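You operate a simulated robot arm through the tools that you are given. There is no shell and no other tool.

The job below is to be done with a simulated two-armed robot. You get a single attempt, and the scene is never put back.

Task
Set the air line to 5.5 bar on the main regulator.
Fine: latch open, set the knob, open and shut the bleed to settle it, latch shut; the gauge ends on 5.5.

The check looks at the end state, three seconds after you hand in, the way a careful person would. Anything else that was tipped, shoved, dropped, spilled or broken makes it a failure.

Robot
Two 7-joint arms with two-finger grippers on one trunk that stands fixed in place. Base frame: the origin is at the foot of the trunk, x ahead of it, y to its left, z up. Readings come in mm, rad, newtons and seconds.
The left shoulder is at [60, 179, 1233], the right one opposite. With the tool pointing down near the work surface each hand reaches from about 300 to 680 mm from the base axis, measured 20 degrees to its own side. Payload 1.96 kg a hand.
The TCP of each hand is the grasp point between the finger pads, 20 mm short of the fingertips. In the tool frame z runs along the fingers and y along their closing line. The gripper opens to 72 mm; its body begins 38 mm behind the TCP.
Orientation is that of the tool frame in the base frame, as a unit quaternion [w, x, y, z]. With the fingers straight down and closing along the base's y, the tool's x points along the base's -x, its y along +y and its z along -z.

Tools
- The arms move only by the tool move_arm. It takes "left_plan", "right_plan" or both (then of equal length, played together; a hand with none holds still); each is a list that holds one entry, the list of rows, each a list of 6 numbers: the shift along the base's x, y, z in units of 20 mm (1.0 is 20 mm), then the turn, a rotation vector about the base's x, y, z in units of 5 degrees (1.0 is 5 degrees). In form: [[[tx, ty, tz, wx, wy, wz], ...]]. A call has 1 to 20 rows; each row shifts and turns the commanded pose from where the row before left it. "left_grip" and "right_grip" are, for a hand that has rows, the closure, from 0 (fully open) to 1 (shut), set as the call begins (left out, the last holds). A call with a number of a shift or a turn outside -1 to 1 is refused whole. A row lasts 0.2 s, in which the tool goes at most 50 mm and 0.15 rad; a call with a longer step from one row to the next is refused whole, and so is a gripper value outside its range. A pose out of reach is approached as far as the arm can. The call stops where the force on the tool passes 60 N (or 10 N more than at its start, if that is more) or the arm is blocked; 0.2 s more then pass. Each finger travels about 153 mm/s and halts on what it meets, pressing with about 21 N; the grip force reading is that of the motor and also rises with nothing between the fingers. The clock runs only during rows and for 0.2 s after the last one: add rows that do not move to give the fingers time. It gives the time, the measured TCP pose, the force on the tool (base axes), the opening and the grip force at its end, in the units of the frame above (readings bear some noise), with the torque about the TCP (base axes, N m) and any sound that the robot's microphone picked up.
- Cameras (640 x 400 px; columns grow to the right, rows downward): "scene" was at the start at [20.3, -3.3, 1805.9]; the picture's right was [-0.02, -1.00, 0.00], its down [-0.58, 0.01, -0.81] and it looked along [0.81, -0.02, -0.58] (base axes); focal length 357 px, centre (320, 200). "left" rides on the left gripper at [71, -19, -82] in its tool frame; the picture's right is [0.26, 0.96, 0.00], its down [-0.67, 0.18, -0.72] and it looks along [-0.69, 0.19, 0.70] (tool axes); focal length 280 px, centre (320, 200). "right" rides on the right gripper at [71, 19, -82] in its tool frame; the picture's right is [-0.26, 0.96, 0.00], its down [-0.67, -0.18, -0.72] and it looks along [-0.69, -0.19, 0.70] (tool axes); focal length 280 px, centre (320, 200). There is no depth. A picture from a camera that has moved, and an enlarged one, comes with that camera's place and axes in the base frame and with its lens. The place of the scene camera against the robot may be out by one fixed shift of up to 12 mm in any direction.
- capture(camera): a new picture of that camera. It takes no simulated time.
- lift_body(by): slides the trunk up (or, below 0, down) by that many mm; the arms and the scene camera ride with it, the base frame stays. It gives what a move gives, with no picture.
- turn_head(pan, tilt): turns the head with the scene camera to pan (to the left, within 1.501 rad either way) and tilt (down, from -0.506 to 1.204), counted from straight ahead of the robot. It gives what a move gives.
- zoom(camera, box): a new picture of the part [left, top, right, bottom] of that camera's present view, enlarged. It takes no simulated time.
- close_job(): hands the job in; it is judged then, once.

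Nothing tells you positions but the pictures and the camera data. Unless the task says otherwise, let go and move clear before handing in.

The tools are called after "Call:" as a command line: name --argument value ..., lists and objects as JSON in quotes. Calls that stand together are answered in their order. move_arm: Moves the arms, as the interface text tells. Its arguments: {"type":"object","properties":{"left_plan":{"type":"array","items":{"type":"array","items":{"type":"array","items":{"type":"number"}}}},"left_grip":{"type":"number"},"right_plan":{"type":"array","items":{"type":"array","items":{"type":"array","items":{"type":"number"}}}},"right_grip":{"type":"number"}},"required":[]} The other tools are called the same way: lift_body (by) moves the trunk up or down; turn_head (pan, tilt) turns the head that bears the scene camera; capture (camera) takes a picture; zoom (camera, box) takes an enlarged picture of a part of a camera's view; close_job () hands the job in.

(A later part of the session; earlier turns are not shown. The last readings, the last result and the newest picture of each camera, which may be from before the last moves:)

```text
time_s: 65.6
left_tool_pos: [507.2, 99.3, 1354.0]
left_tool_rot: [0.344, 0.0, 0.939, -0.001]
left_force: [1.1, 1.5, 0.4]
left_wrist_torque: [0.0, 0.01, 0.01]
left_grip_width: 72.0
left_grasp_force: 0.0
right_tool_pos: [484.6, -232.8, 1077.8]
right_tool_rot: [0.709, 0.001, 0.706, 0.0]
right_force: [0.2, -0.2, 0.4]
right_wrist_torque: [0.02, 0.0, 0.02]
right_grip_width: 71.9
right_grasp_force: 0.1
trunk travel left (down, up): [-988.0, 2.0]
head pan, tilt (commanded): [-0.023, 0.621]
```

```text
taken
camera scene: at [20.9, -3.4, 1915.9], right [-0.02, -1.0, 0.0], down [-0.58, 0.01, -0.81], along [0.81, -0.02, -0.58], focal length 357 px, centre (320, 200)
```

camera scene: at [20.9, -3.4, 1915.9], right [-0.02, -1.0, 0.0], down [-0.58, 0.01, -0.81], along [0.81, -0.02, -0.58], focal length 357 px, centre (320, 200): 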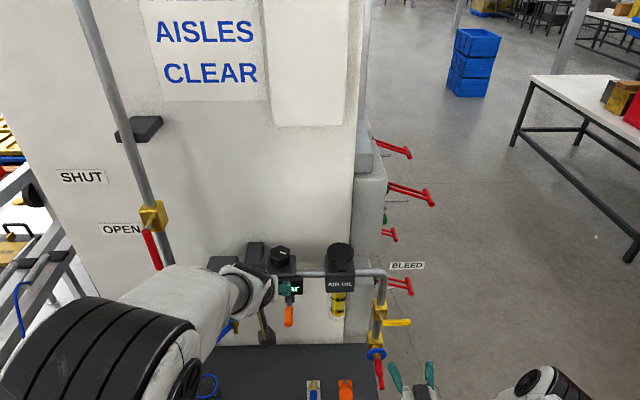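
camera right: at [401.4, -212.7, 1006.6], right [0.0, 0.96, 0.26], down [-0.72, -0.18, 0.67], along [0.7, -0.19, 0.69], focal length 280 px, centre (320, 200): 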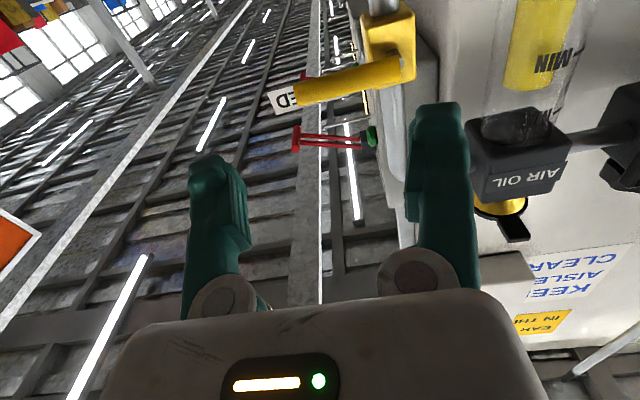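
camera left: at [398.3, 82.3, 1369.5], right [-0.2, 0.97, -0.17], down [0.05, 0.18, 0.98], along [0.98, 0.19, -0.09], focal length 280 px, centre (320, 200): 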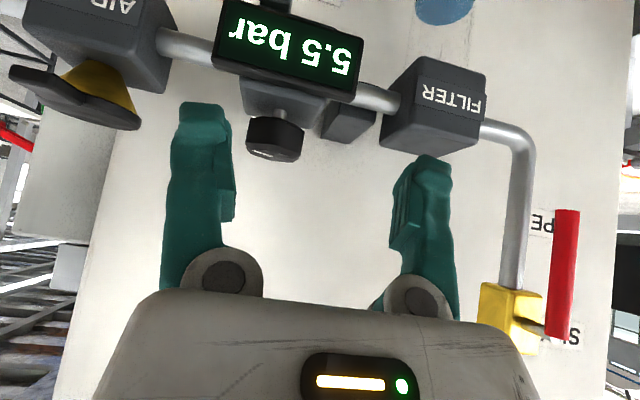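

The right hand is level in front of the bleed valve. I'll roll it −90° about x so the fingers will close vertically on the lever handle, with the camera on the outside.

Call:
move_arm --right_plan '[[[0, 0, 0, -1, 0, 0], [0, 0, 0, -1, 0, 0], [0, 0, 0, -1, 0, 0], [0, 0, 0, -1, 0, 0], [0, 0, 0, -1, 0, 0], [0, 0, 0, -1, 0, 0], [0, 0, 0, -1, 0, 0], [0, 0, 0, -1, 0, 0], [0, 0, 0, -1, 0, 0], [0, 0, 0, -1, 0, 0], [0, 0, 0, -1, 0, 0], [0, 0, 0, -1, 0, 0], [0, 0, 0, -1, 0, 0], [0, 0, 0, -1, 0, 0], [0, 0, 0, -1, 0, 0], [0, 0, 0, -1, 0, 0], [0, 0, 0, -1, 0, 0], [0, 0, 0, -1, 0, 0]]]'

Call:
capture --camera "right"

Call:
capture --camera "scene"

```text
time_s: 69.4
left_tool_pos: [504.8, 101.7, 1355.0]
left_tool_rot: [0.343, 0.0, 0.939, -0.001]
left_force: [-0.8, 0.4, 0.2]
left_wrist_torque: [0.03, -0.02, 0.0]
left_grip_width: 71.8
left_grasp_force: 0.1
right_tool_pos: [485.3, -232.5, 1079.5]
right_tool_rot: [-0.499, 0.501, -0.5, 0.501]
right_force: [0.3, 0.2, -0.1]
right_wrist_torque: [-0.03, 0.01, 0.01]
right_grip_width: 72.1
right_grasp_force: 0.0
trunk travel left (down, up): [-988.0, 2.0]
head pan, tilt (commanded): [-0.023, 0.621]
```

```text
taken
camera right: at [401.1, -303.4, 1059.7], right [0.0, 0.26, -0.97], down [-0.72, 0.67, 0.18], along [0.7, 0.69, 0.19], focal length 280 px, centre (320, 200)
```

right: 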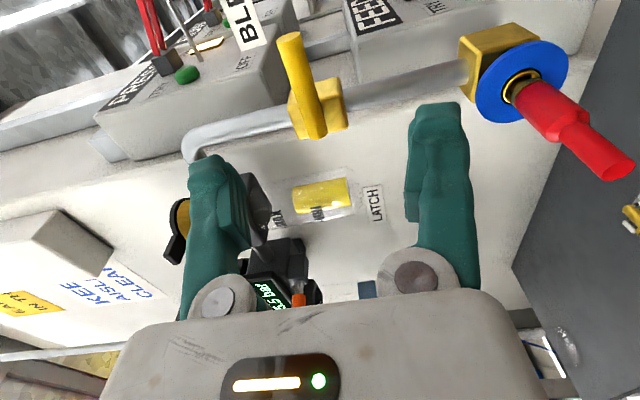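

```text
taken
camera scene: at [20.3, -2.9, 1915.9], right [-0.02, -1.0, 0.0], down [-0.58, 0.01, -0.81], along [0.81, -0.02, -0.58], focal length 357 px, centre (320, 200)
```

scene: 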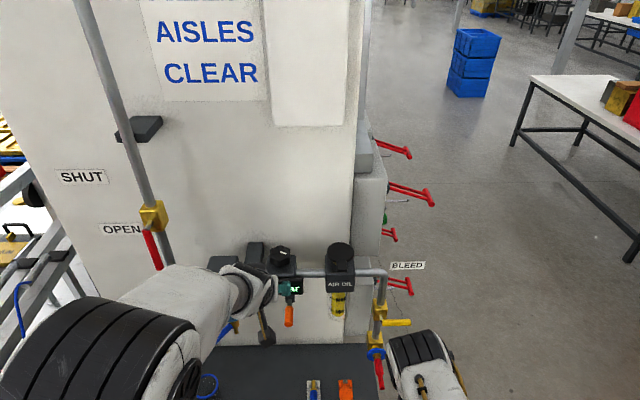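

From the two close views the lever handle runs from y≈−181 to −254 at x≈606, z≈1095. I'll advance the right hand toward it, centred on the handle height.

Call:
move_arm --right_plan '[[[1, 0, 0.3, 0, 0, 0], [1, 0, 0.25, 0, 0, 0], [1, 0, 0.2, 0, 0, 0], [1, 0, 0, 0, 0, 0], [0.8, 0, 0, 0, 0, 0]]]'

Call:
capture --camera "right"

Call:
capture --camera "left"

```text
time_s: 70.6
left_tool_pos: [505.2, 100.4, 1353.5]
left_tool_rot: [0.344, 0.0, 0.939, -0.001]
left_force: [0.4, 0.1, 1.0]
left_wrist_torque: [0.04, 0.01, -0.02]
left_grip_width: 71.8
left_grasp_force: 0.1
right_tool_pos: [580.9, -234.9, 1094.9]
right_tool_rot: [-0.499, 0.501, -0.501, 0.499]
right_force: [0.6, -0.2, 0.0]
right_wrist_torque: [-0.01, 0.0, -0.01]
right_grip_width: 72.6
right_grasp_force: 0.0
trunk travel left (down, up): [-988.0, 2.0]
head pan, tilt (commanded): [-0.023, 0.621]
```

```text
taken
camera right: at [498.1, -304.5, 1074.8], right [0.0, 0.26, -0.96], down [-0.72, 0.67, 0.18], along [0.7, 0.69, 0.19], focal length 280 px, centre (320, 200)
```

right: 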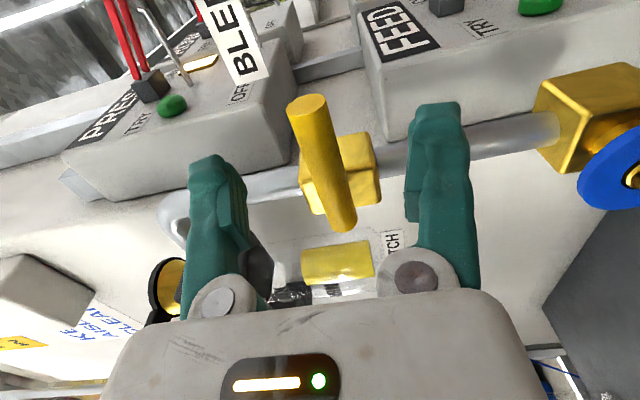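

```text
taken
camera left: at [399.8, 82.3, 1369.2], right [-0.2, 0.96, -0.17], down [0.05, 0.18, 0.98], along [0.98, 0.19, -0.09], focal length 280 px, centre (320, 200)
```

left: 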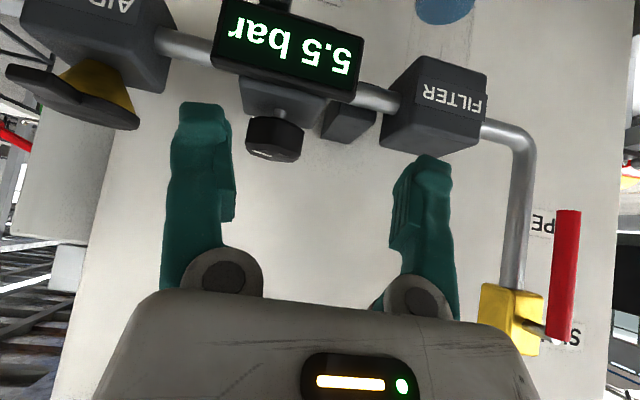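

The handle is at x≈603, z≈1094, centred between the open fingers. I'll move in 22 mm and grip it.

Call:
move_arm --right_plan '[[[0.6, 0, -0.02, 0, 0, 0], [0.5, 0, -0.02, 0, 0, 0]]]'

Call:
move_arm --right_plan '[[[0, 0, 0, 0, 0, 0], [0, 0, 0, 0, 0, 0], [0, 0, 0, 0, 0, 0]]]' --right_grip 0.82

Call:
capture --camera "right"

```text
time_s: 71.2
left_tool_pos: [505.6, 101.2, 1352.8]
left_tool_rot: [0.344, 0.001, 0.939, -0.001]
left_force: [0.2, 0.3, -0.1]
left_wrist_torque: [0.0, -0.03, 0.0]
left_grip_width: 71.8
left_grasp_force: 0.0
right_tool_pos: [603.1, -234.1, 1093.9]
right_tool_rot: [0.5, -0.499, 0.5, -0.5]
right_force: [0.5, -0.4, 0.9]
right_wrist_torque: [-0.01, 0.02, 0.04]
right_grip_width: 71.9
right_grasp_force: 0.0
trunk travel left (down, up): [-988.0, 2.0]
head pan, tilt (commanded): [-0.023, 0.621]
```

```text
time_s: 72.0
left_tool_pos: [505.4, 100.3, 1353.2]
left_tool_rot: [0.344, 0.0, 0.939, -0.001]
left_force: [-0.3, -0.1, -0.6]
left_wrist_torque: [0.01, 0.01, -0.02]
left_grip_width: 71.8
left_grasp_force: 0.1
right_tool_pos: [602.6, -233.1, 1094.2]
right_tool_rot: [0.5, -0.5, 0.5, -0.5]
right_force: [1.0, -0.2, 1.1]
right_wrist_torque: [0.02, 0.02, 0.0]
right_grip_width: 13.7
right_grasp_force: 0.4
trunk travel left (down, up): [-988.0, 2.0]
head pan, tilt (commanded): [-0.023, 0.621]
```

```text
taken
camera right: at [519.5, -304.1, 1073.7], right [0.0, 0.26, -0.96], down [-0.72, 0.67, 0.18], along [0.7, 0.69, 0.19], focal length 280 px, centre (320, 200)
```

right: 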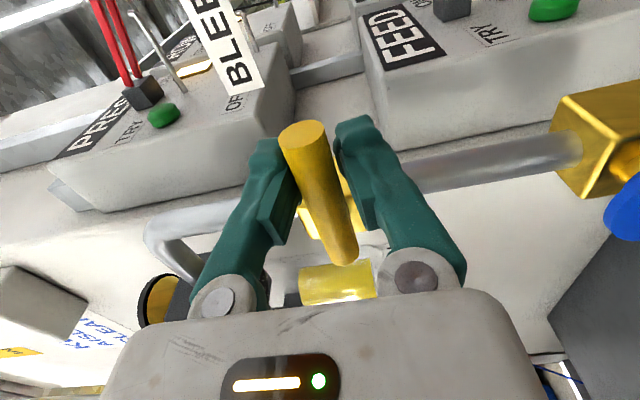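

The fingers are around the handle. I'll firm the grip and test a small downward swing (+5° about x), watching the force.

Call:
move_arm --right_plan '[[[0, 0, 0, 0, 0, 0], [0, 0, -0.115, 0.5, 0, 0], [0, 0.01, -0.115, 0.5, 0, 0]]]' --right_grip 0.87

Call:
capture --camera "right"

Call:
zoom --camera "left" --box '[200, 0, 380, 110]'

```text
time_s: 72.8
left_tool_pos: [505.2, 101.3, 1352.7]
left_tool_rot: [0.344, 0.001, 0.939, -0.001]
left_force: [-0.2, 0.3, 0.2]
left_wrist_torque: [0.0, -0.01, -0.01]
left_grip_width: 72.1
left_grasp_force: 0.0
right_tool_pos: [602.4, -233.7, 1088.5]
right_tool_rot: [0.522, -0.477, 0.522, -0.477]
right_force: [1.3, -0.5, 2.4]
right_wrist_torque: [0.04, 0.0, 0.02]
right_grip_width: 11.5
right_grasp_force: 1.6
trunk travel left (down, up): [-988.0, 2.0]
head pan, tilt (commanded): [-0.023, 0.621]
```

```text
taken
camera right: at [519.4, -301.6, 1062.9], right [0.0, 0.35, -0.94], down [-0.72, 0.65, 0.24], along [0.7, 0.67, 0.25], focal length 280 px, centre (320, 200)
```

right: 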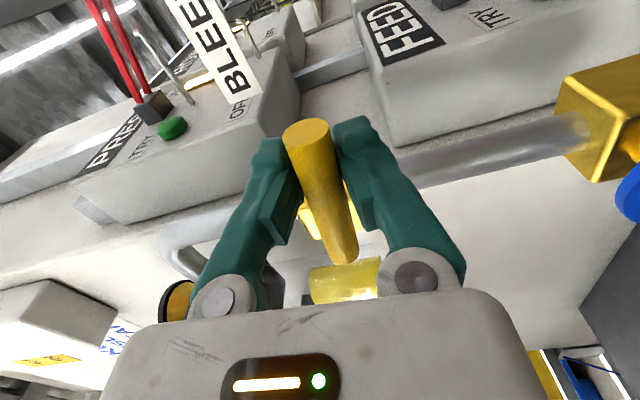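

```text
3.56 times, centred on (290, 55) of left
camera zoom: at [399.5, 82.3, 1369.3], right [-0.2, 0.96, -0.17], down [0.05, 0.18, 0.98], along [0.98, 0.19, -0.09], focal length 997 px, centre (427, 716)
```

zoom: 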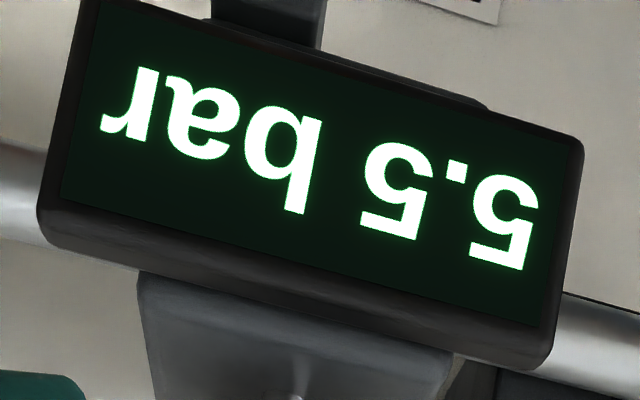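

The lever follows with very little resistance, so it opens downward. I'll continue along its arc, rolling with it.

Call:
move_arm --right_plan '[[[0, 0.03, -0.225, 1, 0, 0], [0, 0.05, -0.225, 1, 0, 0], [0, 0.065, -0.215, 1, 0, 0], [0, 0.09, -0.21, 1, 0, 0]]]'

Call:
capture --camera "right"

Call:
zoom --camera "left" --box '[200, 0, 380, 110]'

```text
time_s: 73.8
left_tool_pos: [505.7, 101.1, 1353.8]
left_tool_rot: [0.342, 0.001, 0.94, -0.001]
left_force: [-0.6, -0.6, -0.1]
left_wrist_torque: [0.03, 0.01, -0.04]
left_grip_width: 72.0
left_grasp_force: 0.1
right_tool_pos: [602.3, -227.8, 1071.2]
right_tool_rot: [0.597, -0.379, 0.596, -0.379]
right_force: [6.8, 0.1, 2.4]
right_wrist_torque: [0.13, 0.04, -0.16]
right_grip_width: 10.6
right_grasp_force: 37.1
trunk travel left (down, up): [-988.0, 2.0]
head pan, tilt (commanded): [-0.023, 0.621]
```

```text
taken
camera right: at [519.6, -284.2, 1023.5], right [0.0, 0.65, -0.76], down [-0.72, 0.53, 0.45], along [0.7, 0.55, 0.46], focal length 280 px, centre (320, 200)
```

right: 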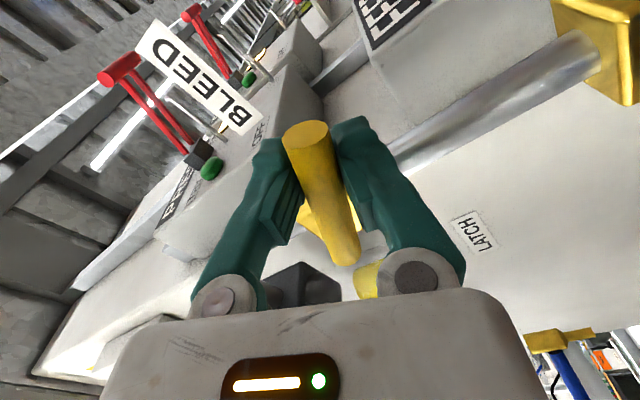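

```text
3.56 times, centred on (290, 55) of left
camera zoom: at [400.5, 82.1, 1369.0], right [-0.2, 0.96, -0.17], down [0.05, 0.18, 0.98], along [0.98, 0.19, -0.09], focal length 997 px, centre (427, 716)
```

zoom: 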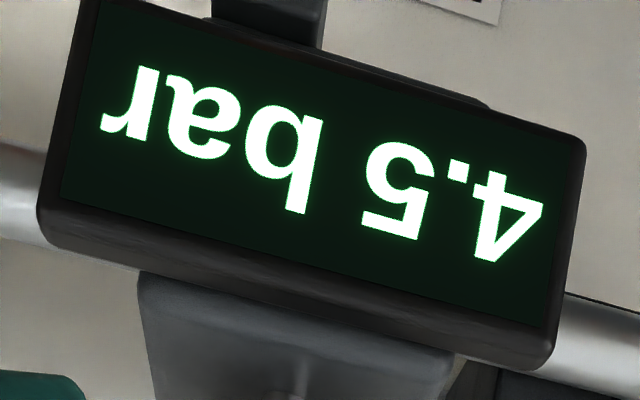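

The display drops to 4.5 as the bleed opens, so the direction is right. I'll continue to about 60°, stopping there because the hand's camera would otherwise near the red outlet nozzle below.

Call:
move_arm --right_plan '[[[0, 0.105, -0.2, 1, 0, 0], [0, 0.12, -0.19, 1, 0, 0], [0, 0.14, -0.18, 1, 0, 0], [0, 0.15, -0.17, 1, 0, 0], [0, 0.17, -0.15, 1, 0, 0]]]'

Call:
capture --camera "right"

Call:
zoom --camera "left" --box '[200, 0, 380, 110]'

Call:
zoom --camera "scene" --box '[340, 240, 460, 400]'

```text
time_s: 75.0
left_tool_pos: [506.4, 101.2, 1352.6]
left_tool_rot: [0.344, 0.0, 0.939, -0.001]
left_force: [-0.1, -0.3, -0.3]
left_wrist_torque: [-0.02, -0.01, 0.05]
left_grip_width: 71.9
left_grasp_force: 0.1
right_tool_pos: [601.8, -215.5, 1053.4]
right_tool_rot: [0.664, -0.242, 0.665, -0.241]
right_force: [2.6, 0.6, -0.8]
right_wrist_torque: [-0.11, -0.02, 0.01]
right_grip_width: 10.5
right_grasp_force: 32.8
trunk travel left (down, up): [-988.0, 2.0]
head pan, tilt (commanded): [-0.023, 0.621]
```

```text
taken
camera right: at [519.4, -245.5, 985.8], right [0.0, 0.91, -0.42], down [-0.71, 0.29, 0.64], along [0.7, 0.3, 0.65], focal length 280 px, centre (320, 200)
```

right: 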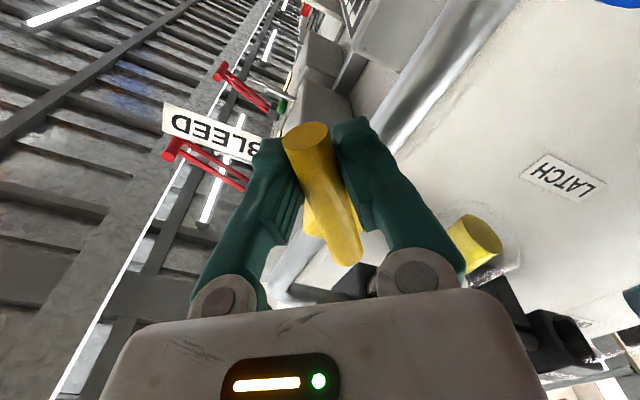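

```text
3.56 times, centred on (290, 55) of left
camera zoom: at [400.0, 82.3, 1369.1], right [-0.2, 0.96, -0.17], down [0.05, 0.18, 0.98], along [0.98, 0.19, -0.09], focal length 997 px, centre (427, 716)
```

zoom: 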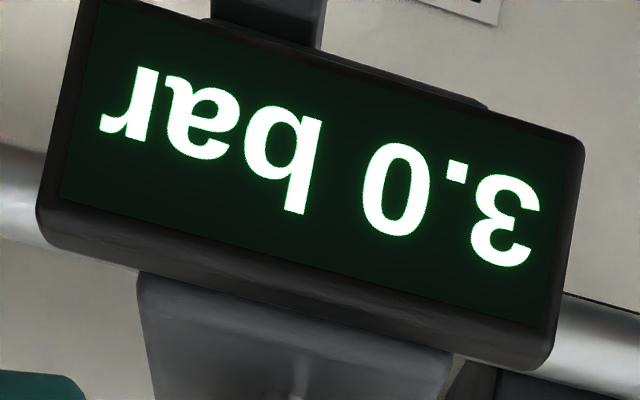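

```text
2.50 times, centred on (400, 320) of scene
camera zoom: at [21.2, -3.2, 1915.8], right [-0.02, -1.0, 0.0], down [-0.58, 0.01, -0.81], along [0.81, -0.02, -0.58], focal length 893 px, centre (120, -100)
```

zoom: 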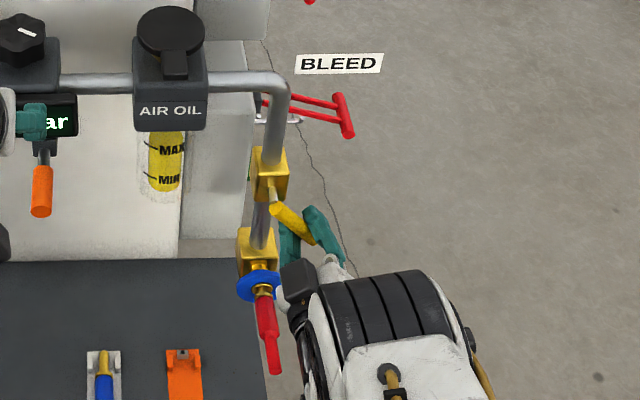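

The display is down to 3.0 at 50°. I'll open to 60° and wait a little to see whether it keeps draining.

Call:
move_arm --right_plan '[[[0, 0.18, -0.14, 1, 0, 0], [0, 0.19, -0.12, 1, 0, 0], [0, 0, 0, 0, 0, 0], [0, 0, 0, 0, 0, 0], [0, 0, 0, 0, 0, 0]]]'

Call:
zoom --camera "left" --box '[200, 0, 380, 110]'

Call:
capture --camera "right"

Call:
zoom --camera "scene" --box '[340, 240, 460, 400]'

```text
time_s: 76.2
left_tool_pos: [506.8, 101.6, 1354.5]
left_tool_rot: [0.344, -0.001, 0.939, 0.001]
left_force: [-0.6, -0.7, 0.3]
left_wrist_torque: [0.04, -0.02, -0.01]
left_grip_width: 71.7
left_grasp_force: 0.0
right_tool_pos: [602.0, -206.8, 1048.3]
right_tool_rot: [0.683, -0.182, 0.683, -0.183]
right_force: [3.1, 2.3, 0.3]
right_wrist_torque: [-0.08, 0.06, -0.02]
right_grip_width: 10.8
right_grasp_force: 21.1
trunk travel left (down, up): [-988.0, 2.0]
head pan, tilt (commanded): [-0.023, 0.621]
```

```text
3.56 times, centred on (290, 55) of left
camera zoom: at [400.1, 82.6, 1369.1], right [-0.2, 0.96, -0.17], down [0.05, 0.18, 0.98], along [0.98, 0.19, -0.09], focal length 997 px, centre (427, 716)
```

zoom: 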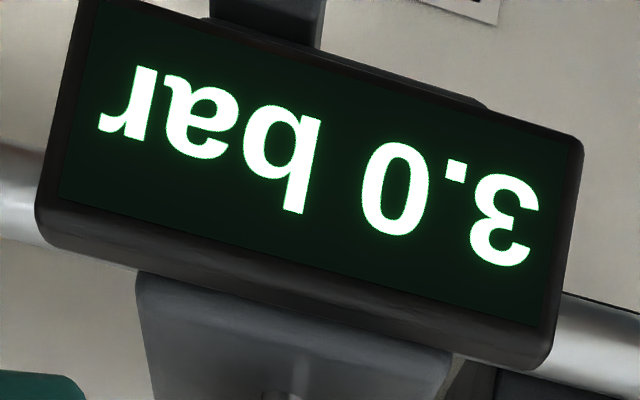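

```text
taken
camera right: at [519.6, -226.0, 976.1], right [0.0, 0.97, -0.26], down [-0.72, 0.18, 0.68], along [0.7, 0.18, 0.69], focal length 280 px, centre (320, 200)
```

right: 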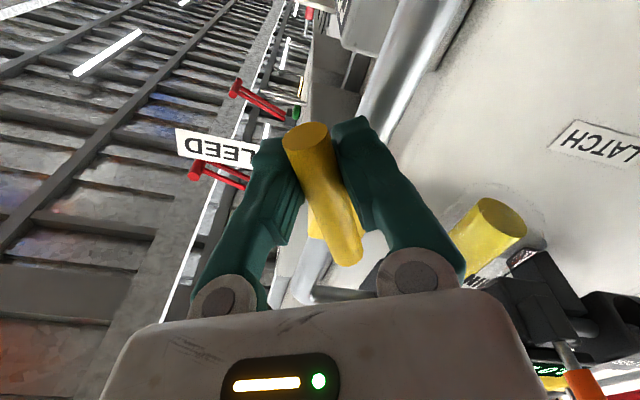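

```text
2.50 times, centred on (400, 320) of scene
camera zoom: at [21.3, -2.9, 1915.8], right [-0.02, -1.0, 0.0], down [-0.58, 0.01, -0.81], along [0.81, -0.02, -0.58], focal length 893 px, centre (120, -100)
```

zoom: 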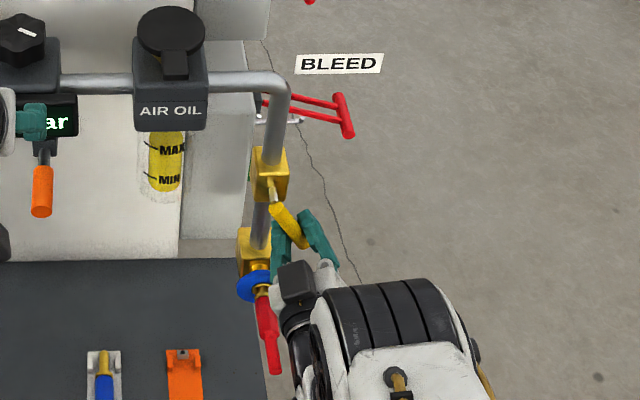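

The display holds at 3.0. To open fully without the camera nearing the nozzle, I'll tilt the hand down about its closing axis while holding the handle, which lifts the camera clear.

Call:
move_arm --right_plan '[[[-0.05, 0, 0, 0, 0.866, -0.5], [-0.05, 0, 0, 0, 0.866, -0.5], [-0.05, 0, 0, 0, 0.866, -0.5], [0, 0, 0, 0, 0.866, -0.5], [0, 0, 0, 0, 0.866, -0.5]]]'

Call:
capture --camera "right"

Call:
zoom --camera "scene" --box '[340, 240, 460, 400]'

```text
time_s: 77.4
left_tool_pos: [507.3, 100.2, 1351.9]
left_tool_rot: [0.342, 0.0, 0.94, 0.0]
left_force: [-0.3, 1.4, 0.9]
left_wrist_torque: [0.03, 0.02, 0.01]
left_grip_width: 72.2
left_grasp_force: 0.2
right_tool_pos: [602.4, -208.6, 1048.1]
right_tool_rot: [0.518, -0.139, 0.815, -0.218]
right_force: [16.8, -3.2, 0.5]
right_wrist_torque: [0.12, -0.72, 0.47]
right_grip_width: 13.7
right_grasp_force: 39.5
trunk travel left (down, up): [-988.0, 2.0]
head pan, tilt (commanded): [-0.023, 0.621]
```

```text
taken
camera right: at [496.8, -206.0, 1011.8], right [0.11, 0.95, -0.28], down [-0.36, 0.3, 0.88], along [0.93, 0.0, 0.38], focal length 280 px, centre (320, 200)
```

right: 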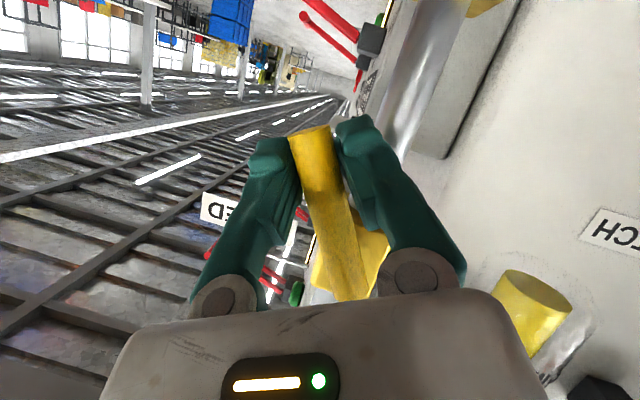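

```text
2.50 times, centred on (400, 320) of scene
camera zoom: at [25.0, -4.1, 1915.8], right [-0.02, -1.0, 0.0], down [-0.58, 0.01, -0.81], along [0.81, -0.02, -0.58], focal length 893 px, centre (120, -100)
```

zoom: 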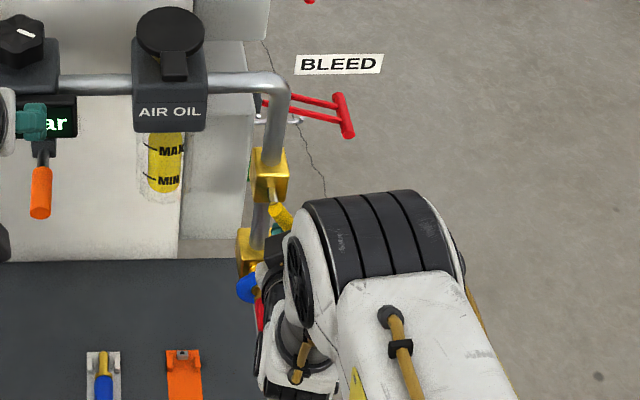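

The tilt worked with the handle held. I'll relieve the small pull in x and continue the lever toward vertical.

Call:
move_arm --right_plan '[[[0.12, 0.2, -0.105, 1, 0, 0], [0, 0.21, -0.09, 1, 0, 0], [0, 0.215, -0.065, 1, 0, 0]]]'

Call:
capture --camera "right"

Call:
zoom --camera "left" --box '[200, 0, 380, 110]'

```text
time_s: 78.2
left_tool_pos: [508.5, 101.1, 1351.9]
left_tool_rot: [0.342, 0.0, 0.94, 0.0]
left_force: [0.3, -0.3, 0.2]
left_wrist_torque: [0.02, -0.02, -0.03]
left_grip_width: 72.0
left_grasp_force: 0.0
right_tool_pos: [604.5, -194.7, 1041.9]
right_tool_rot: [0.532, -0.07, 0.837, -0.108]
right_force: [19.5, 0.6, -4.0]
right_wrist_torque: [-0.01, -0.07, -0.02]
right_grip_width: 11.7
right_grasp_force: 38.7
trunk travel left (down, up): [-988.0, 2.0]
head pan, tilt (commanded): [-0.023, 0.621]
```

```text
taken
camera right: at [499.1, -183.7, 1007.8], right [0.11, 0.99, -0.02], down [-0.36, 0.06, 0.93], along [0.93, -0.1, 0.37], focal length 280 px, centre (320, 200)
```

right: 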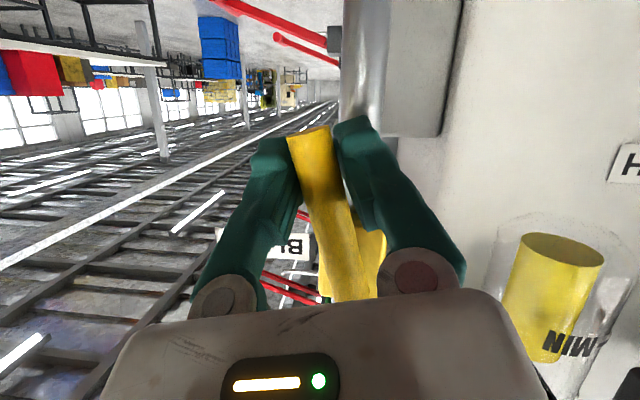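

```text
3.56 times, centred on (290, 55) of left
camera zoom: at [402.8, 82.1, 1368.2], right [-0.2, 0.96, -0.17], down [0.06, 0.18, 0.98], along [0.98, 0.19, -0.09], focal length 997 px, centre (427, 716)
```

zoom: 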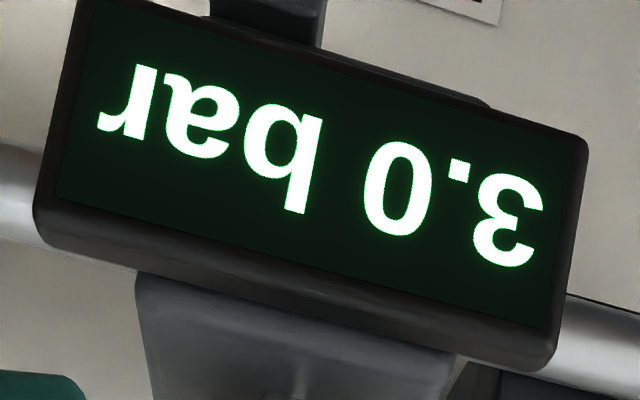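

At 75° the display still shows 3.0, so it is at its open value. I'll take it to about 85° and then begin closing.

Call:
move_arm --right_plan '[[[0.15, 0.225, -0.05, 1, 0, 0], [0, 0.225, -0.03, 1, 0, 0], [0, 0, 0, 0, 0, 0], [0, 0, 0, 0, 0, 0]]]'

Call:
capture --camera "right"

Call:
zoom --camera "left" --box '[200, 0, 380, 110]'

```text
time_s: 79.2
left_tool_pos: [506.1, 100.0, 1353.1]
left_tool_rot: [0.344, 0.001, 0.939, 0.0]
left_force: [-0.8, 0.5, 0.2]
left_wrist_torque: [0.01, 0.01, -0.02]
left_grip_width: 72.1
left_grasp_force: 0.1
right_tool_pos: [604.5, -188.7, 1040.8]
right_tool_rot: [0.537, -0.023, 0.842, -0.036]
right_force: [2.5, -8.2, 1.5]
right_wrist_torque: [-0.11, 0.1, -0.03]
right_grip_width: 15.2
right_grasp_force: 4.5
trunk travel left (down, up): [-988.0, 2.0]
head pan, tilt (commanded): [-0.023, 0.621]
```

```text
taken
camera right: at [499.2, -171.2, 1009.6], right [0.11, 0.98, 0.15], down [-0.36, -0.1, 0.93], along [0.92, -0.16, 0.35], focal length 280 px, centre (320, 200)
```

right: 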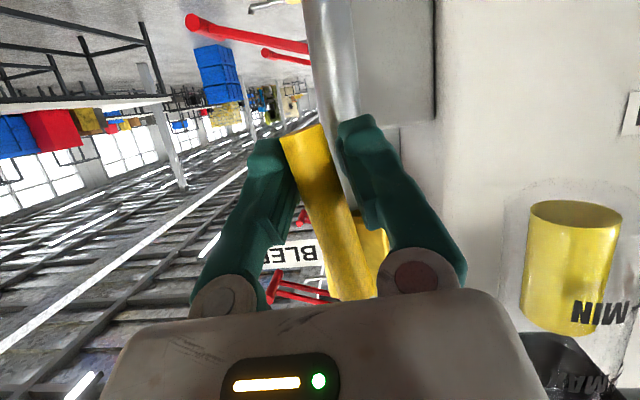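

```text
3.56 times, centred on (290, 55) of left
camera zoom: at [399.8, 80.4, 1369.3], right [-0.2, 0.97, -0.17], down [0.05, 0.18, 0.98], along [0.98, 0.19, -0.09], focal length 997 px, centre (427, 716)
```

zoom: 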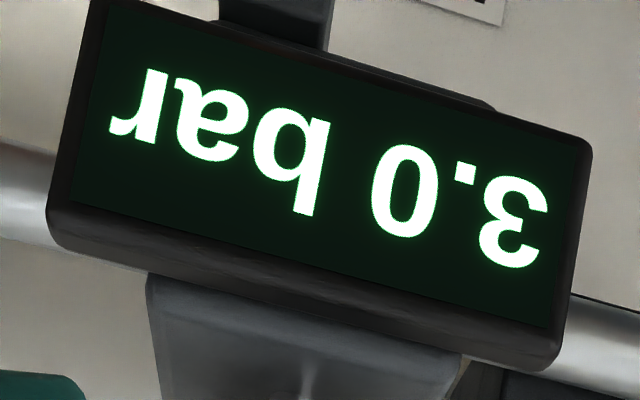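

The lever has reached its end stop, so the bleed is fully open. I'll swing it back along the same arc to shut it.

Call:
move_arm --right_plan '[[[0, -0.225, 0.03, -1, 0, 0], [-0.1, -0.225, 0.05, -1, 0, 0], [-0.08, -0.215, 0.065, -1, 0, 0], [0, -0.21, 0.09, -1, 0, 0], [0, -0.2, 0.105, -1, 0, 0], [0, -0.19, 0.12, -1, 0, 0], [0, -0.18, 0.14, -1, 0, 0]]]'

Call:
capture --camera "right"

Call:
zoom --camera "left" --box '[200, 0, 380, 110]'

```text
time_s: 80.8
left_tool_pos: [510.0, 101.4, 1352.8]
left_tool_rot: [0.342, 0.0, 0.94, 0.0]
left_force: [-0.4, -0.6, 0.4]
left_wrist_torque: [0.0, 0.01, -0.01]
left_grip_width: 72.2
left_grasp_force: 0.0
right_tool_pos: [605.4, -214.9, 1053.9]
right_tool_rot: [0.505, -0.184, 0.792, -0.289]
right_force: [20.0, -1.1, 0.0]
right_wrist_torque: [0.09, 0.1, -0.11]
right_grip_width: 11.1
right_grasp_force: 38.1
trunk travel left (down, up): [-988.0, 2.0]
head pan, tilt (commanded): [-0.023, 0.621]
```

```text
taken
camera right: at [499.4, -219.2, 1017.3], right [0.11, 0.89, -0.44], down [-0.36, 0.45, 0.82], along [0.93, 0.07, 0.37], focal length 280 px, centre (320, 200)
```

right: 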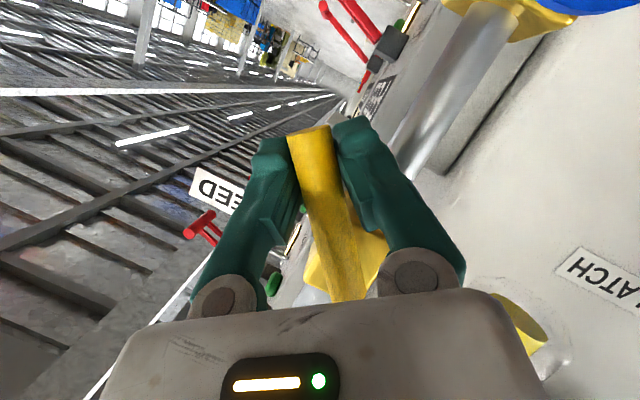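

```text
3.56 times, centred on (290, 55) of left
camera zoom: at [403.8, 81.9, 1368.0], right [-0.2, 0.96, -0.17], down [0.06, 0.18, 0.98], along [0.98, 0.19, -0.09], focal length 997 px, centre (427, 716)
```

zoom: 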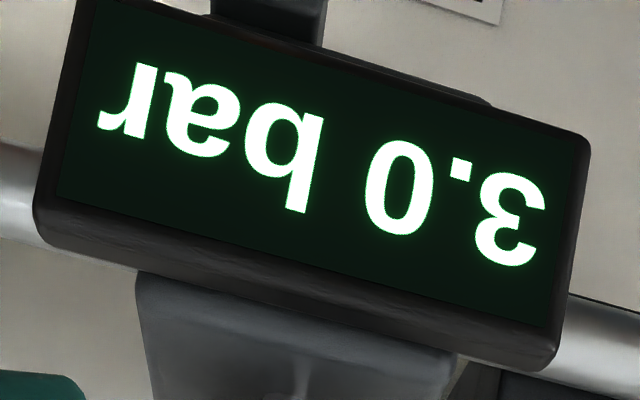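

The lever is following back. I'll relieve the x pull and continue toward shut.

Call:
move_arm --right_plan '[[[0.15, -0.17, 0.15, -1, 0, 0], [0.1, -0.15, 0.17, -1, 0, 0], [0, -0.14, 0.18, -1, 0, 0], [0, -0.12, 0.19, -1, 0, 0], [0, -0.105, 0.2, -1, 0, 0], [0, -0.09, 0.21, -1, 0, 0]]]'

Call:
capture --camera "right"

Call:
zoom --camera "left" --box '[200, 0, 380, 110]'

```text
time_s: 82.2
left_tool_pos: [507.0, 100.2, 1352.3]
left_tool_rot: [0.343, 0.0, 0.939, 0.0]
left_force: [1.1, -0.2, -0.5]
left_wrist_torque: [-0.02, 0.0, -0.01]
left_grip_width: 72.4
left_grasp_force: 0.0
right_tool_pos: [607.1, -231.4, 1075.3]
right_tool_rot: [0.44, -0.309, 0.69, -0.483]
right_force: [1.2, -0.7, -3.2]
right_wrist_torque: [-0.06, 0.0, 0.01]
right_grip_width: 10.2
right_grasp_force: 10.4
trunk travel left (down, up): [-988.0, 2.0]
head pan, tilt (commanded): [-0.023, 0.621]
```

```text
taken
camera right: at [501.2, -252.3, 1047.4], right [0.11, 0.55, -0.83], down [-0.36, 0.8, 0.48], along [0.92, 0.25, 0.29], focal length 280 px, centre (320, 200)
```

right: 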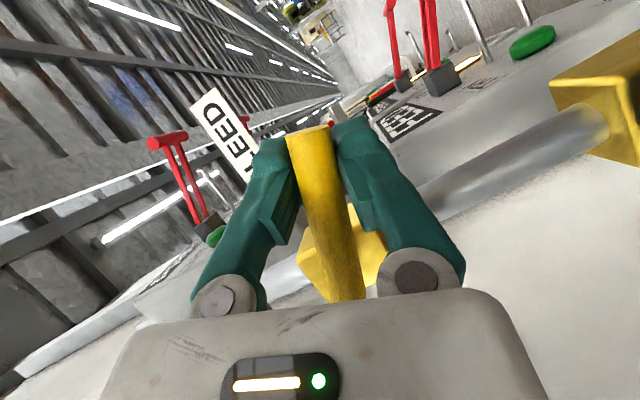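

```text
3.56 times, centred on (290, 55) of left
camera zoom: at [399.9, 81.7, 1369.2], right [-0.2, 0.96, -0.17], down [0.05, 0.18, 0.98], along [0.98, 0.19, -0.09], focal length 997 px, centre (427, 716)
```

zoom: 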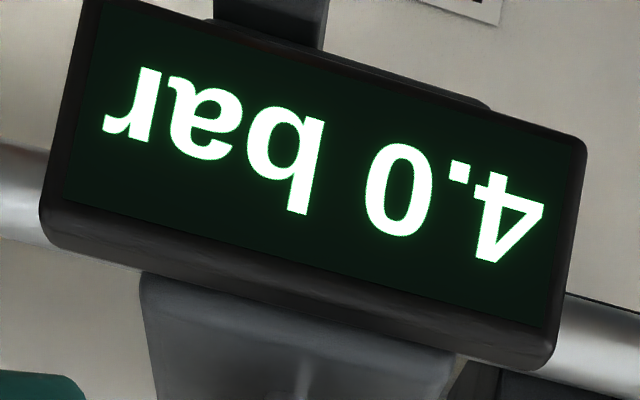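

Pressure is rising again as it closes. Last 20° to shut.

Call:
move_arm --right_plan '[[[0, -0.065, 0.215, -1, 0, 0], [0, -0.05, 0.225, -1, 0, 0], [0, -0.03, 0.225, -1, 0, 0], [0, -0.01, 0.23, -1, 0, 0], [0, 0, 0, 0, 0, 0], [0, 0, 0, 0, 0, 0]]]'

Call:
capture --camera "right"

Call:
zoom --camera "left" --box '[200, 0, 380, 110]'

Call:
zoom --camera "scene" --box '[340, 240, 460, 400]'

```text
time_s: 83.6
left_tool_pos: [506.0, 101.1, 1353.7]
left_tool_rot: [0.344, 0.0, 0.939, -0.001]
left_force: [0.7, -0.2, 0.3]
left_wrist_torque: [0.0, -0.04, 0.03]
left_grip_width: 71.9
left_grasp_force: 0.2
right_tool_pos: [605.7, -232.9, 1093.8]
right_tool_rot: [0.381, -0.38, 0.596, -0.596]
right_force: [1.9, -0.4, 1.4]
right_wrist_torque: [0.02, -0.01, 0.04]
right_grip_width: 10.4
right_grasp_force: 0.7
trunk travel left (down, up): [-988.0, 2.0]
head pan, tilt (commanded): [-0.023, 0.621]
```

```text
taken
camera right: at [500.6, -262.5, 1074.0], right [0.11, 0.24, -0.97], down [-0.36, 0.91, 0.18], along [0.92, 0.33, 0.19], focal length 280 px, centre (320, 200)
```

right: 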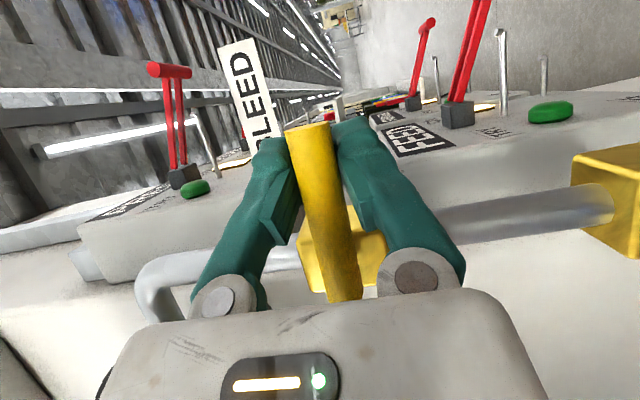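

```text
3.56 times, centred on (290, 55) of left
camera zoom: at [399.9, 82.2, 1369.2], right [-0.2, 0.96, -0.17], down [0.05, 0.18, 0.98], along [0.98, 0.19, -0.09], focal length 997 px, centre (427, 716)
```

zoom: 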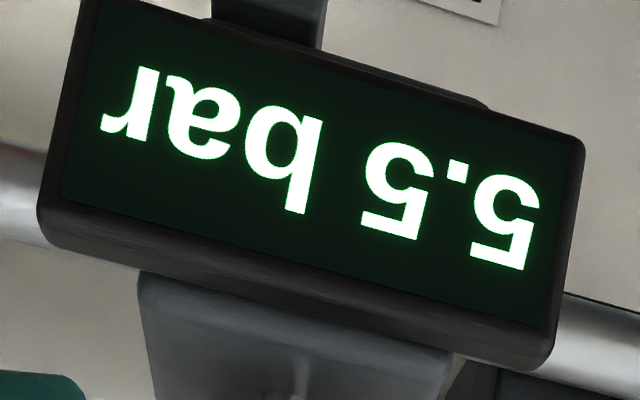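

```text
2.50 times, centred on (400, 320) of scene
camera zoom: at [21.0, -3.4, 1915.9], right [-0.02, -1.0, 0.0], down [-0.58, 0.01, -0.81], along [0.81, -0.02, -0.58], focal length 893 px, centre (120, -100)
```

zoom: 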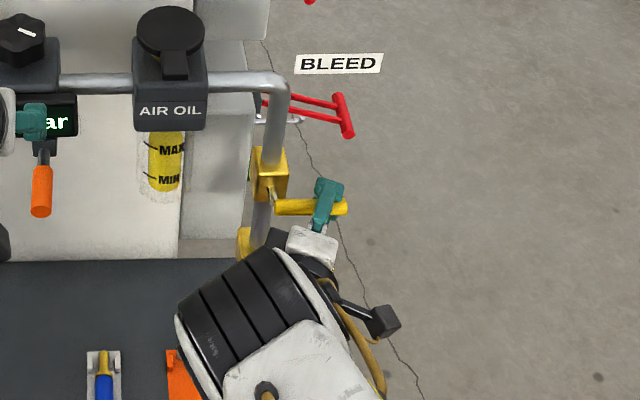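

The gauge is back to 5.5 and the lever is horizontal again. I'll nudge it upward slightly to confirm it's against its shut stop.

Call:
move_arm --right_plan '[[[0, 0, 0.1, -0.4, 0, 0], [0, 0, 0.08, -0.3, 0, 0], [0, 0, 0, 0, 0, 0]]]'

Call:
capture --camera "right"

```text
time_s: 84.4
left_tool_pos: [506.7, 100.4, 1352.4]
left_tool_rot: [0.344, 0.0, 0.939, -0.001]
left_force: [0.2, 0.0, 0.1]
left_wrist_torque: [0.01, 0.0, -0.04]
left_grip_width: 72.2
left_grasp_force: 0.1
right_tool_pos: [607.9, -233.3, 1096.6]
right_tool_rot: [-0.368, 0.392, -0.579, 0.613]
right_force: [0.5, 1.6, -8.7]
right_wrist_torque: [0.07, 0.0, 0.14]
right_grip_width: 14.5
right_grasp_force: 3.8
trunk travel left (down, up): [-988.0, 2.0]
head pan, tilt (commanded): [-0.023, 0.621]
```

```text
taken
camera right: at [501.4, -264.2, 1078.7], right [0.11, 0.18, -0.98], down [-0.36, 0.92, 0.13], along [0.93, 0.34, 0.16], focal length 280 px, centre (320, 200)
```

right: 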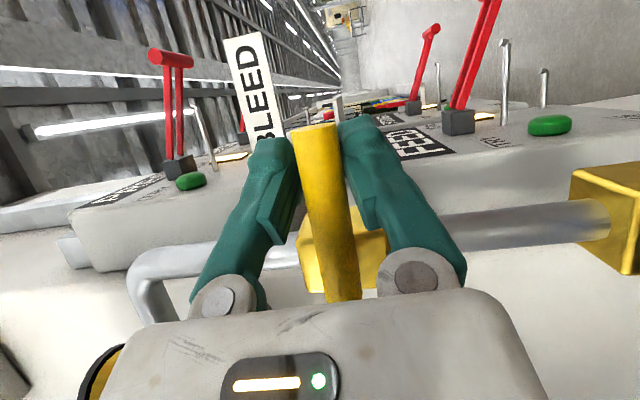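

It's firmly against the shut stop. I'll open the right gripper and back it straight out along its fingers.

Call:
move_arm --right_plan '[[[0, 0, -0.08, 0, 0, 0], [0, 0, 0, 0, 0, 0], [-0.9, 0.42, 0, 0, 0, 0], [-0.9, 0.42, 0, 0, 0, 0], [-0.9, 0.42, 0, 0, 0, 0], [-0.9, 0.42, 0, 0, 0, 0], [-0.9, 0, 0, 0, 0, 0]]]' --right_grip 0

Call:
capture --camera "right"

Call:
capture --camera "scene"

Call:
zoom --camera "left" --box '[200, 0, 380, 110]'

```text
time_s: 86.0
left_tool_pos: [505.3, 100.4, 1352.8]
left_tool_rot: [0.343, 0.0, 0.939, -0.001]
left_force: [0.5, -0.2, -0.1]
left_wrist_torque: [0.01, 0.01, 0.02]
left_grip_width: 72.0
left_grasp_force: 0.0
right_tool_pos: [515.8, -200.5, 1096.5]
right_tool_rot: [-0.369, 0.391, -0.577, 0.615]
right_force: [0.3, 0.7, -0.1]
right_wrist_torque: [0.03, -0.05, -0.01]
right_grip_width: 71.9
right_grasp_force: 0.0
trunk travel left (down, up): [-988.0, 2.0]
head pan, tilt (commanded): [-0.023, 0.621]
```

```text
taken
camera right: at [410.1, -230.3, 1078.0], right [0.11, 0.18, -0.98], down [-0.36, 0.92, 0.13], along [0.92, 0.34, 0.17], focal length 280 px, centre (320, 200)
```

right: 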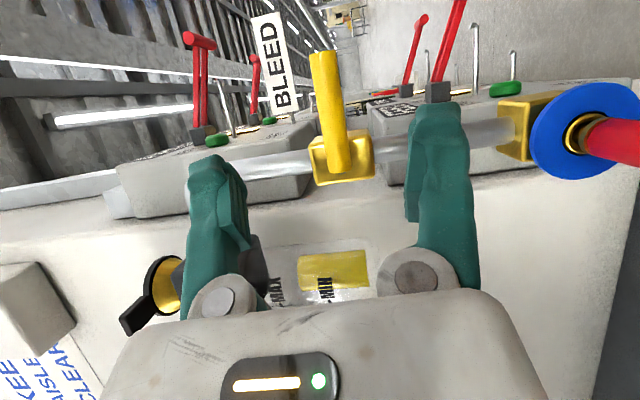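

```text
taken
camera scene: at [19.5, -3.1, 1915.9], right [-0.02, -1.0, 0.0], down [-0.58, 0.01, -0.81], along [0.81, -0.02, -0.58], focal length 357 px, centre (320, 200)
```

scene: 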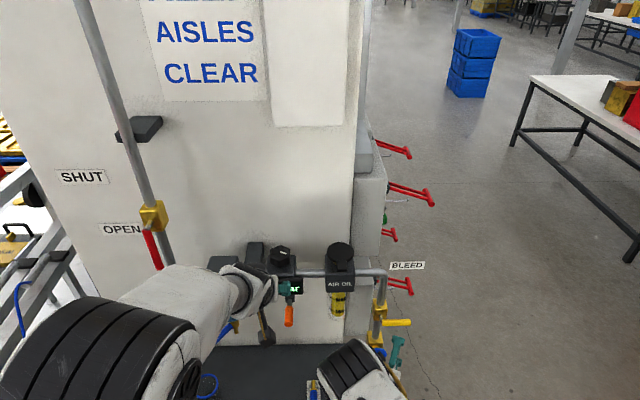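

```text
3.56 times, centred on (290, 55) of left
camera zoom: at [398.8, 82.4, 1369.5], right [-0.2, 0.96, -0.17], down [0.05, 0.18, 0.98], along [0.98, 0.19, -0.09], focal length 997 px, centre (427, 716)
```

zoom: 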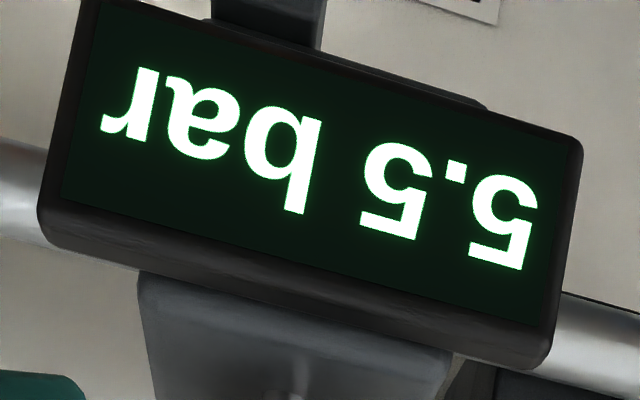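

The display reads 5.5 with the bleed shut. Now I'll park the right arm: back up, unroll and raise it to clear the workspace.

Call:
move_arm --right_plan '[[[-0.4, -0.2, 0.3, 1, 0, 0], [-0.4, -0.2, 0.3, 1, 0, 0], [-0.4, -0.2, 0.3, 1, 0, 0], [-0.3, -0.2, 0.5, 1, 0, 0], [-0.3, -0.2, 0.5, 1, 0, 0], [-0.3, -0.2, 0.5, 1, 0, 0], [-0.3, -0.2, 0.5, 1, 0, 0], [-0.3, -0.2, 0.5, 1, 0, 0], [0, 0, 0.9, 1, 0, 0], [0, 0, 0.9, 1, 0, 0], [0, 0, 0.9, 1, 0, 0], [0, 0, 0.9, 1, 0, 0], [0, 0, 0.9, 1, 0, 0], [0, 0, 0.9, 1, 0, 0], [0, 0, 0.9, 1, 0, 0], [0, 0, 0.9, 1, 0, 0], [0, 0, 0.9, 1, 0, 0], [0, 0, 0.9, 1, 0, 0], [0, 0, 0.9, 0.6, 0, 0]]]'

Call:
capture --camera "scene"

```text
time_s: 90.0
left_tool_pos: [504.3, 100.8, 1353.3]
left_tool_rot: [0.343, 0.0, 0.939, -0.001]
left_force: [-0.3, 0.0, 0.4]
left_wrist_torque: [-0.01, 0.01, -0.02]
left_grip_width: 72.2
left_grasp_force: 0.0
right_tool_pos: [462.1, -234.4, 1362.7]
right_tool_rot: [0.538, -0.003, 0.843, -0.002]
right_force: [0.0, -0.2, 0.3]
right_wrist_torque: [0.02, 0.01, -0.04]
right_grip_width: 72.3
right_grasp_force: 0.0
trunk travel left (down, up): [-988.0, 2.0]
head pan, tilt (commanded): [-0.023, 0.621]
```

```text
taken
camera scene: at [19.2, -3.3, 1915.9], right [-0.02, -1.0, 0.0], down [-0.58, 0.01, -0.81], along [0.81, -0.02, -0.58], focal length 357 px, centre (320, 200)
```

scene: 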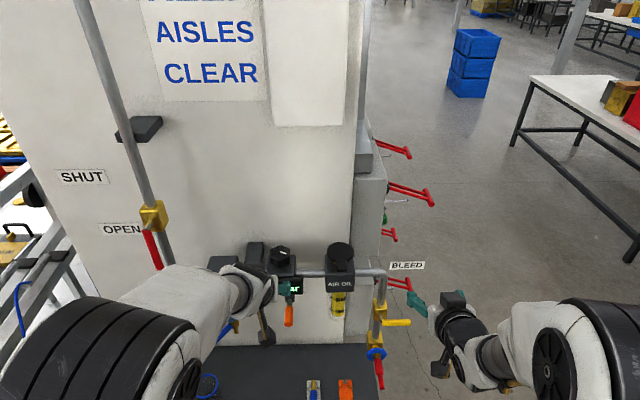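

The right arm is clear. Now the left hand goes back and down to line up with the latch handle, staying short of it.

Call:
move_arm --left_plan '[[[-1, 0, 0, 0, 0, 0], [-1, 0, 0, 0, 0, 0], [-0.8, -0.4, 0, 0, 0, 0], [0, -0.4, -0.9, 0, 0, 0], [0, -0.4, -0.9, 0, 0, 0], [0, -0.4, -0.9, 0, 0, 0], [0, -0.4, -0.9, 0, 0, 0], [0, 0, -0.9, 0, 0, 0], [0, 0, -0.9, 0, 0, 0], [0, 0, -0.9, 0, 0, 0], [0, 0, -0.9, 0, 0, 0], [0, 0, -0.9, 0, 0, 0]]]'

Call:
capture --camera "left"

Call:
capture --camera "scene"

Call:
capture --camera "right"

```text
time_s: 92.6
left_tool_pos: [449.3, 61.9, 1191.4]
left_tool_rot: [0.344, 0.0, 0.939, 0.0]
left_force: [-0.7, -0.1, -0.2]
left_wrist_torque: [0.0, 0.01, 0.02]
left_grip_width: 71.9
left_grasp_force: 0.1
right_tool_pos: [462.8, -232.2, 1362.7]
right_tool_rot: [0.537, -0.002, 0.844, -0.003]
right_force: [-0.1, -0.2, -0.5]
right_wrist_torque: [-0.01, 0.02, -0.04]
right_grip_width: 72.4
right_grasp_force: 0.0
trunk travel left (down, up): [-988.0, 2.0]
head pan, tilt (commanded): [-0.023, 0.621]
```

```text
taken
camera left: at [343.6, 43.6, 1207.1], right [-0.2, 0.96, -0.17], down [0.05, 0.18, 0.98], along [0.98, 0.19, -0.09], focal length 280 px, centre (320, 200)
```

left: 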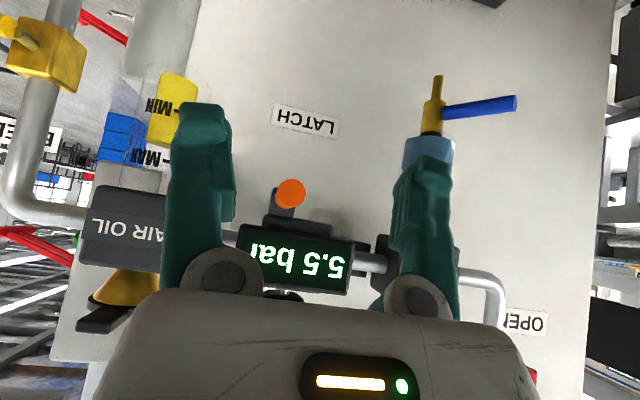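

```text
taken
camera scene: at [21.1, -3.2, 1915.9], right [-0.02, -1.0, 0.0], down [-0.58, 0.01, -0.81], along [0.81, -0.02, -0.58], focal length 357 px, centre (320, 200)
```

scene: 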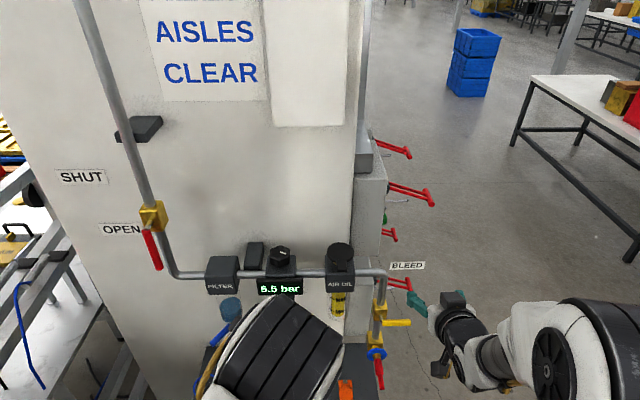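

```text
taken
camera right: at [357.8, -214.0, 1331.9], right [0.11, 0.97, 0.23], down [-0.36, -0.18, 0.91], along [0.92, -0.18, 0.33], focal length 280 px, centre (320, 200)
```

right: 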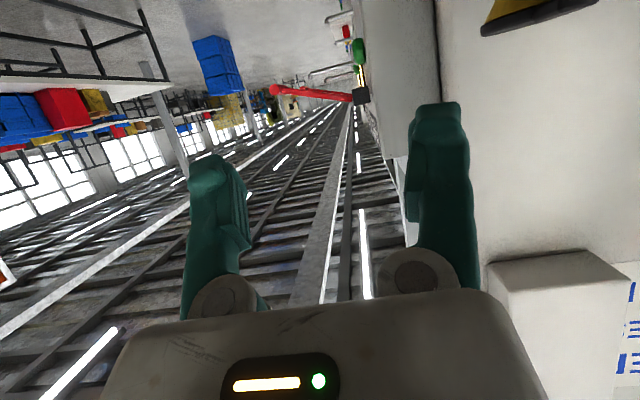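

The handle tip is at about [528, 60, 1189], pointing at the robot. I'll advance so it sits between the pads, then close lightly.

Call:
move_arm --left_plan '[[[1, -0.05, -0.05, 0, 0, 0], [1, -0.05, -0.05, 0, 0, 0], [1, 0, 0, 0, 0, 0], [1, 0, 0, 0, 0, 0]]]'

Call:
capture --camera "left"

```text
time_s: 93.6
left_tool_pos: [529.2, 59.6, 1188.6]
left_tool_rot: [0.343, 0.001, 0.939, -0.001]
left_force: [0.2, 0.1, 0.4]
left_wrist_torque: [-0.01, 0.02, 0.01]
left_grip_width: 72.2
left_grasp_force: 0.1
right_tool_pos: [462.8, -232.3, 1361.7]
right_tool_rot: [0.537, -0.001, 0.843, -0.004]
right_force: [0.9, -0.1, -0.8]
right_wrist_torque: [0.02, 0.0, -0.01]
right_grip_width: 72.0
right_grasp_force: 0.0
trunk travel left (down, up): [-988.0, 2.0]
head pan, tilt (commanded): [-0.023, 0.621]
```

```text
taken
camera left: at [423.7, 41.0, 1204.6], right [-0.2, 0.96, -0.17], down [0.05, 0.18, 0.98], along [0.98, 0.19, -0.09], focal length 280 px, centre (320, 200)
```

left: 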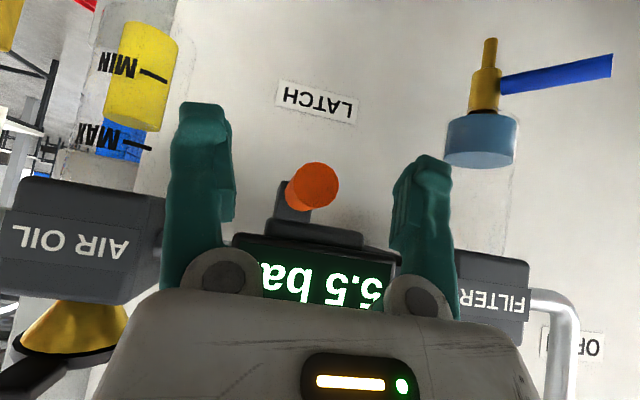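

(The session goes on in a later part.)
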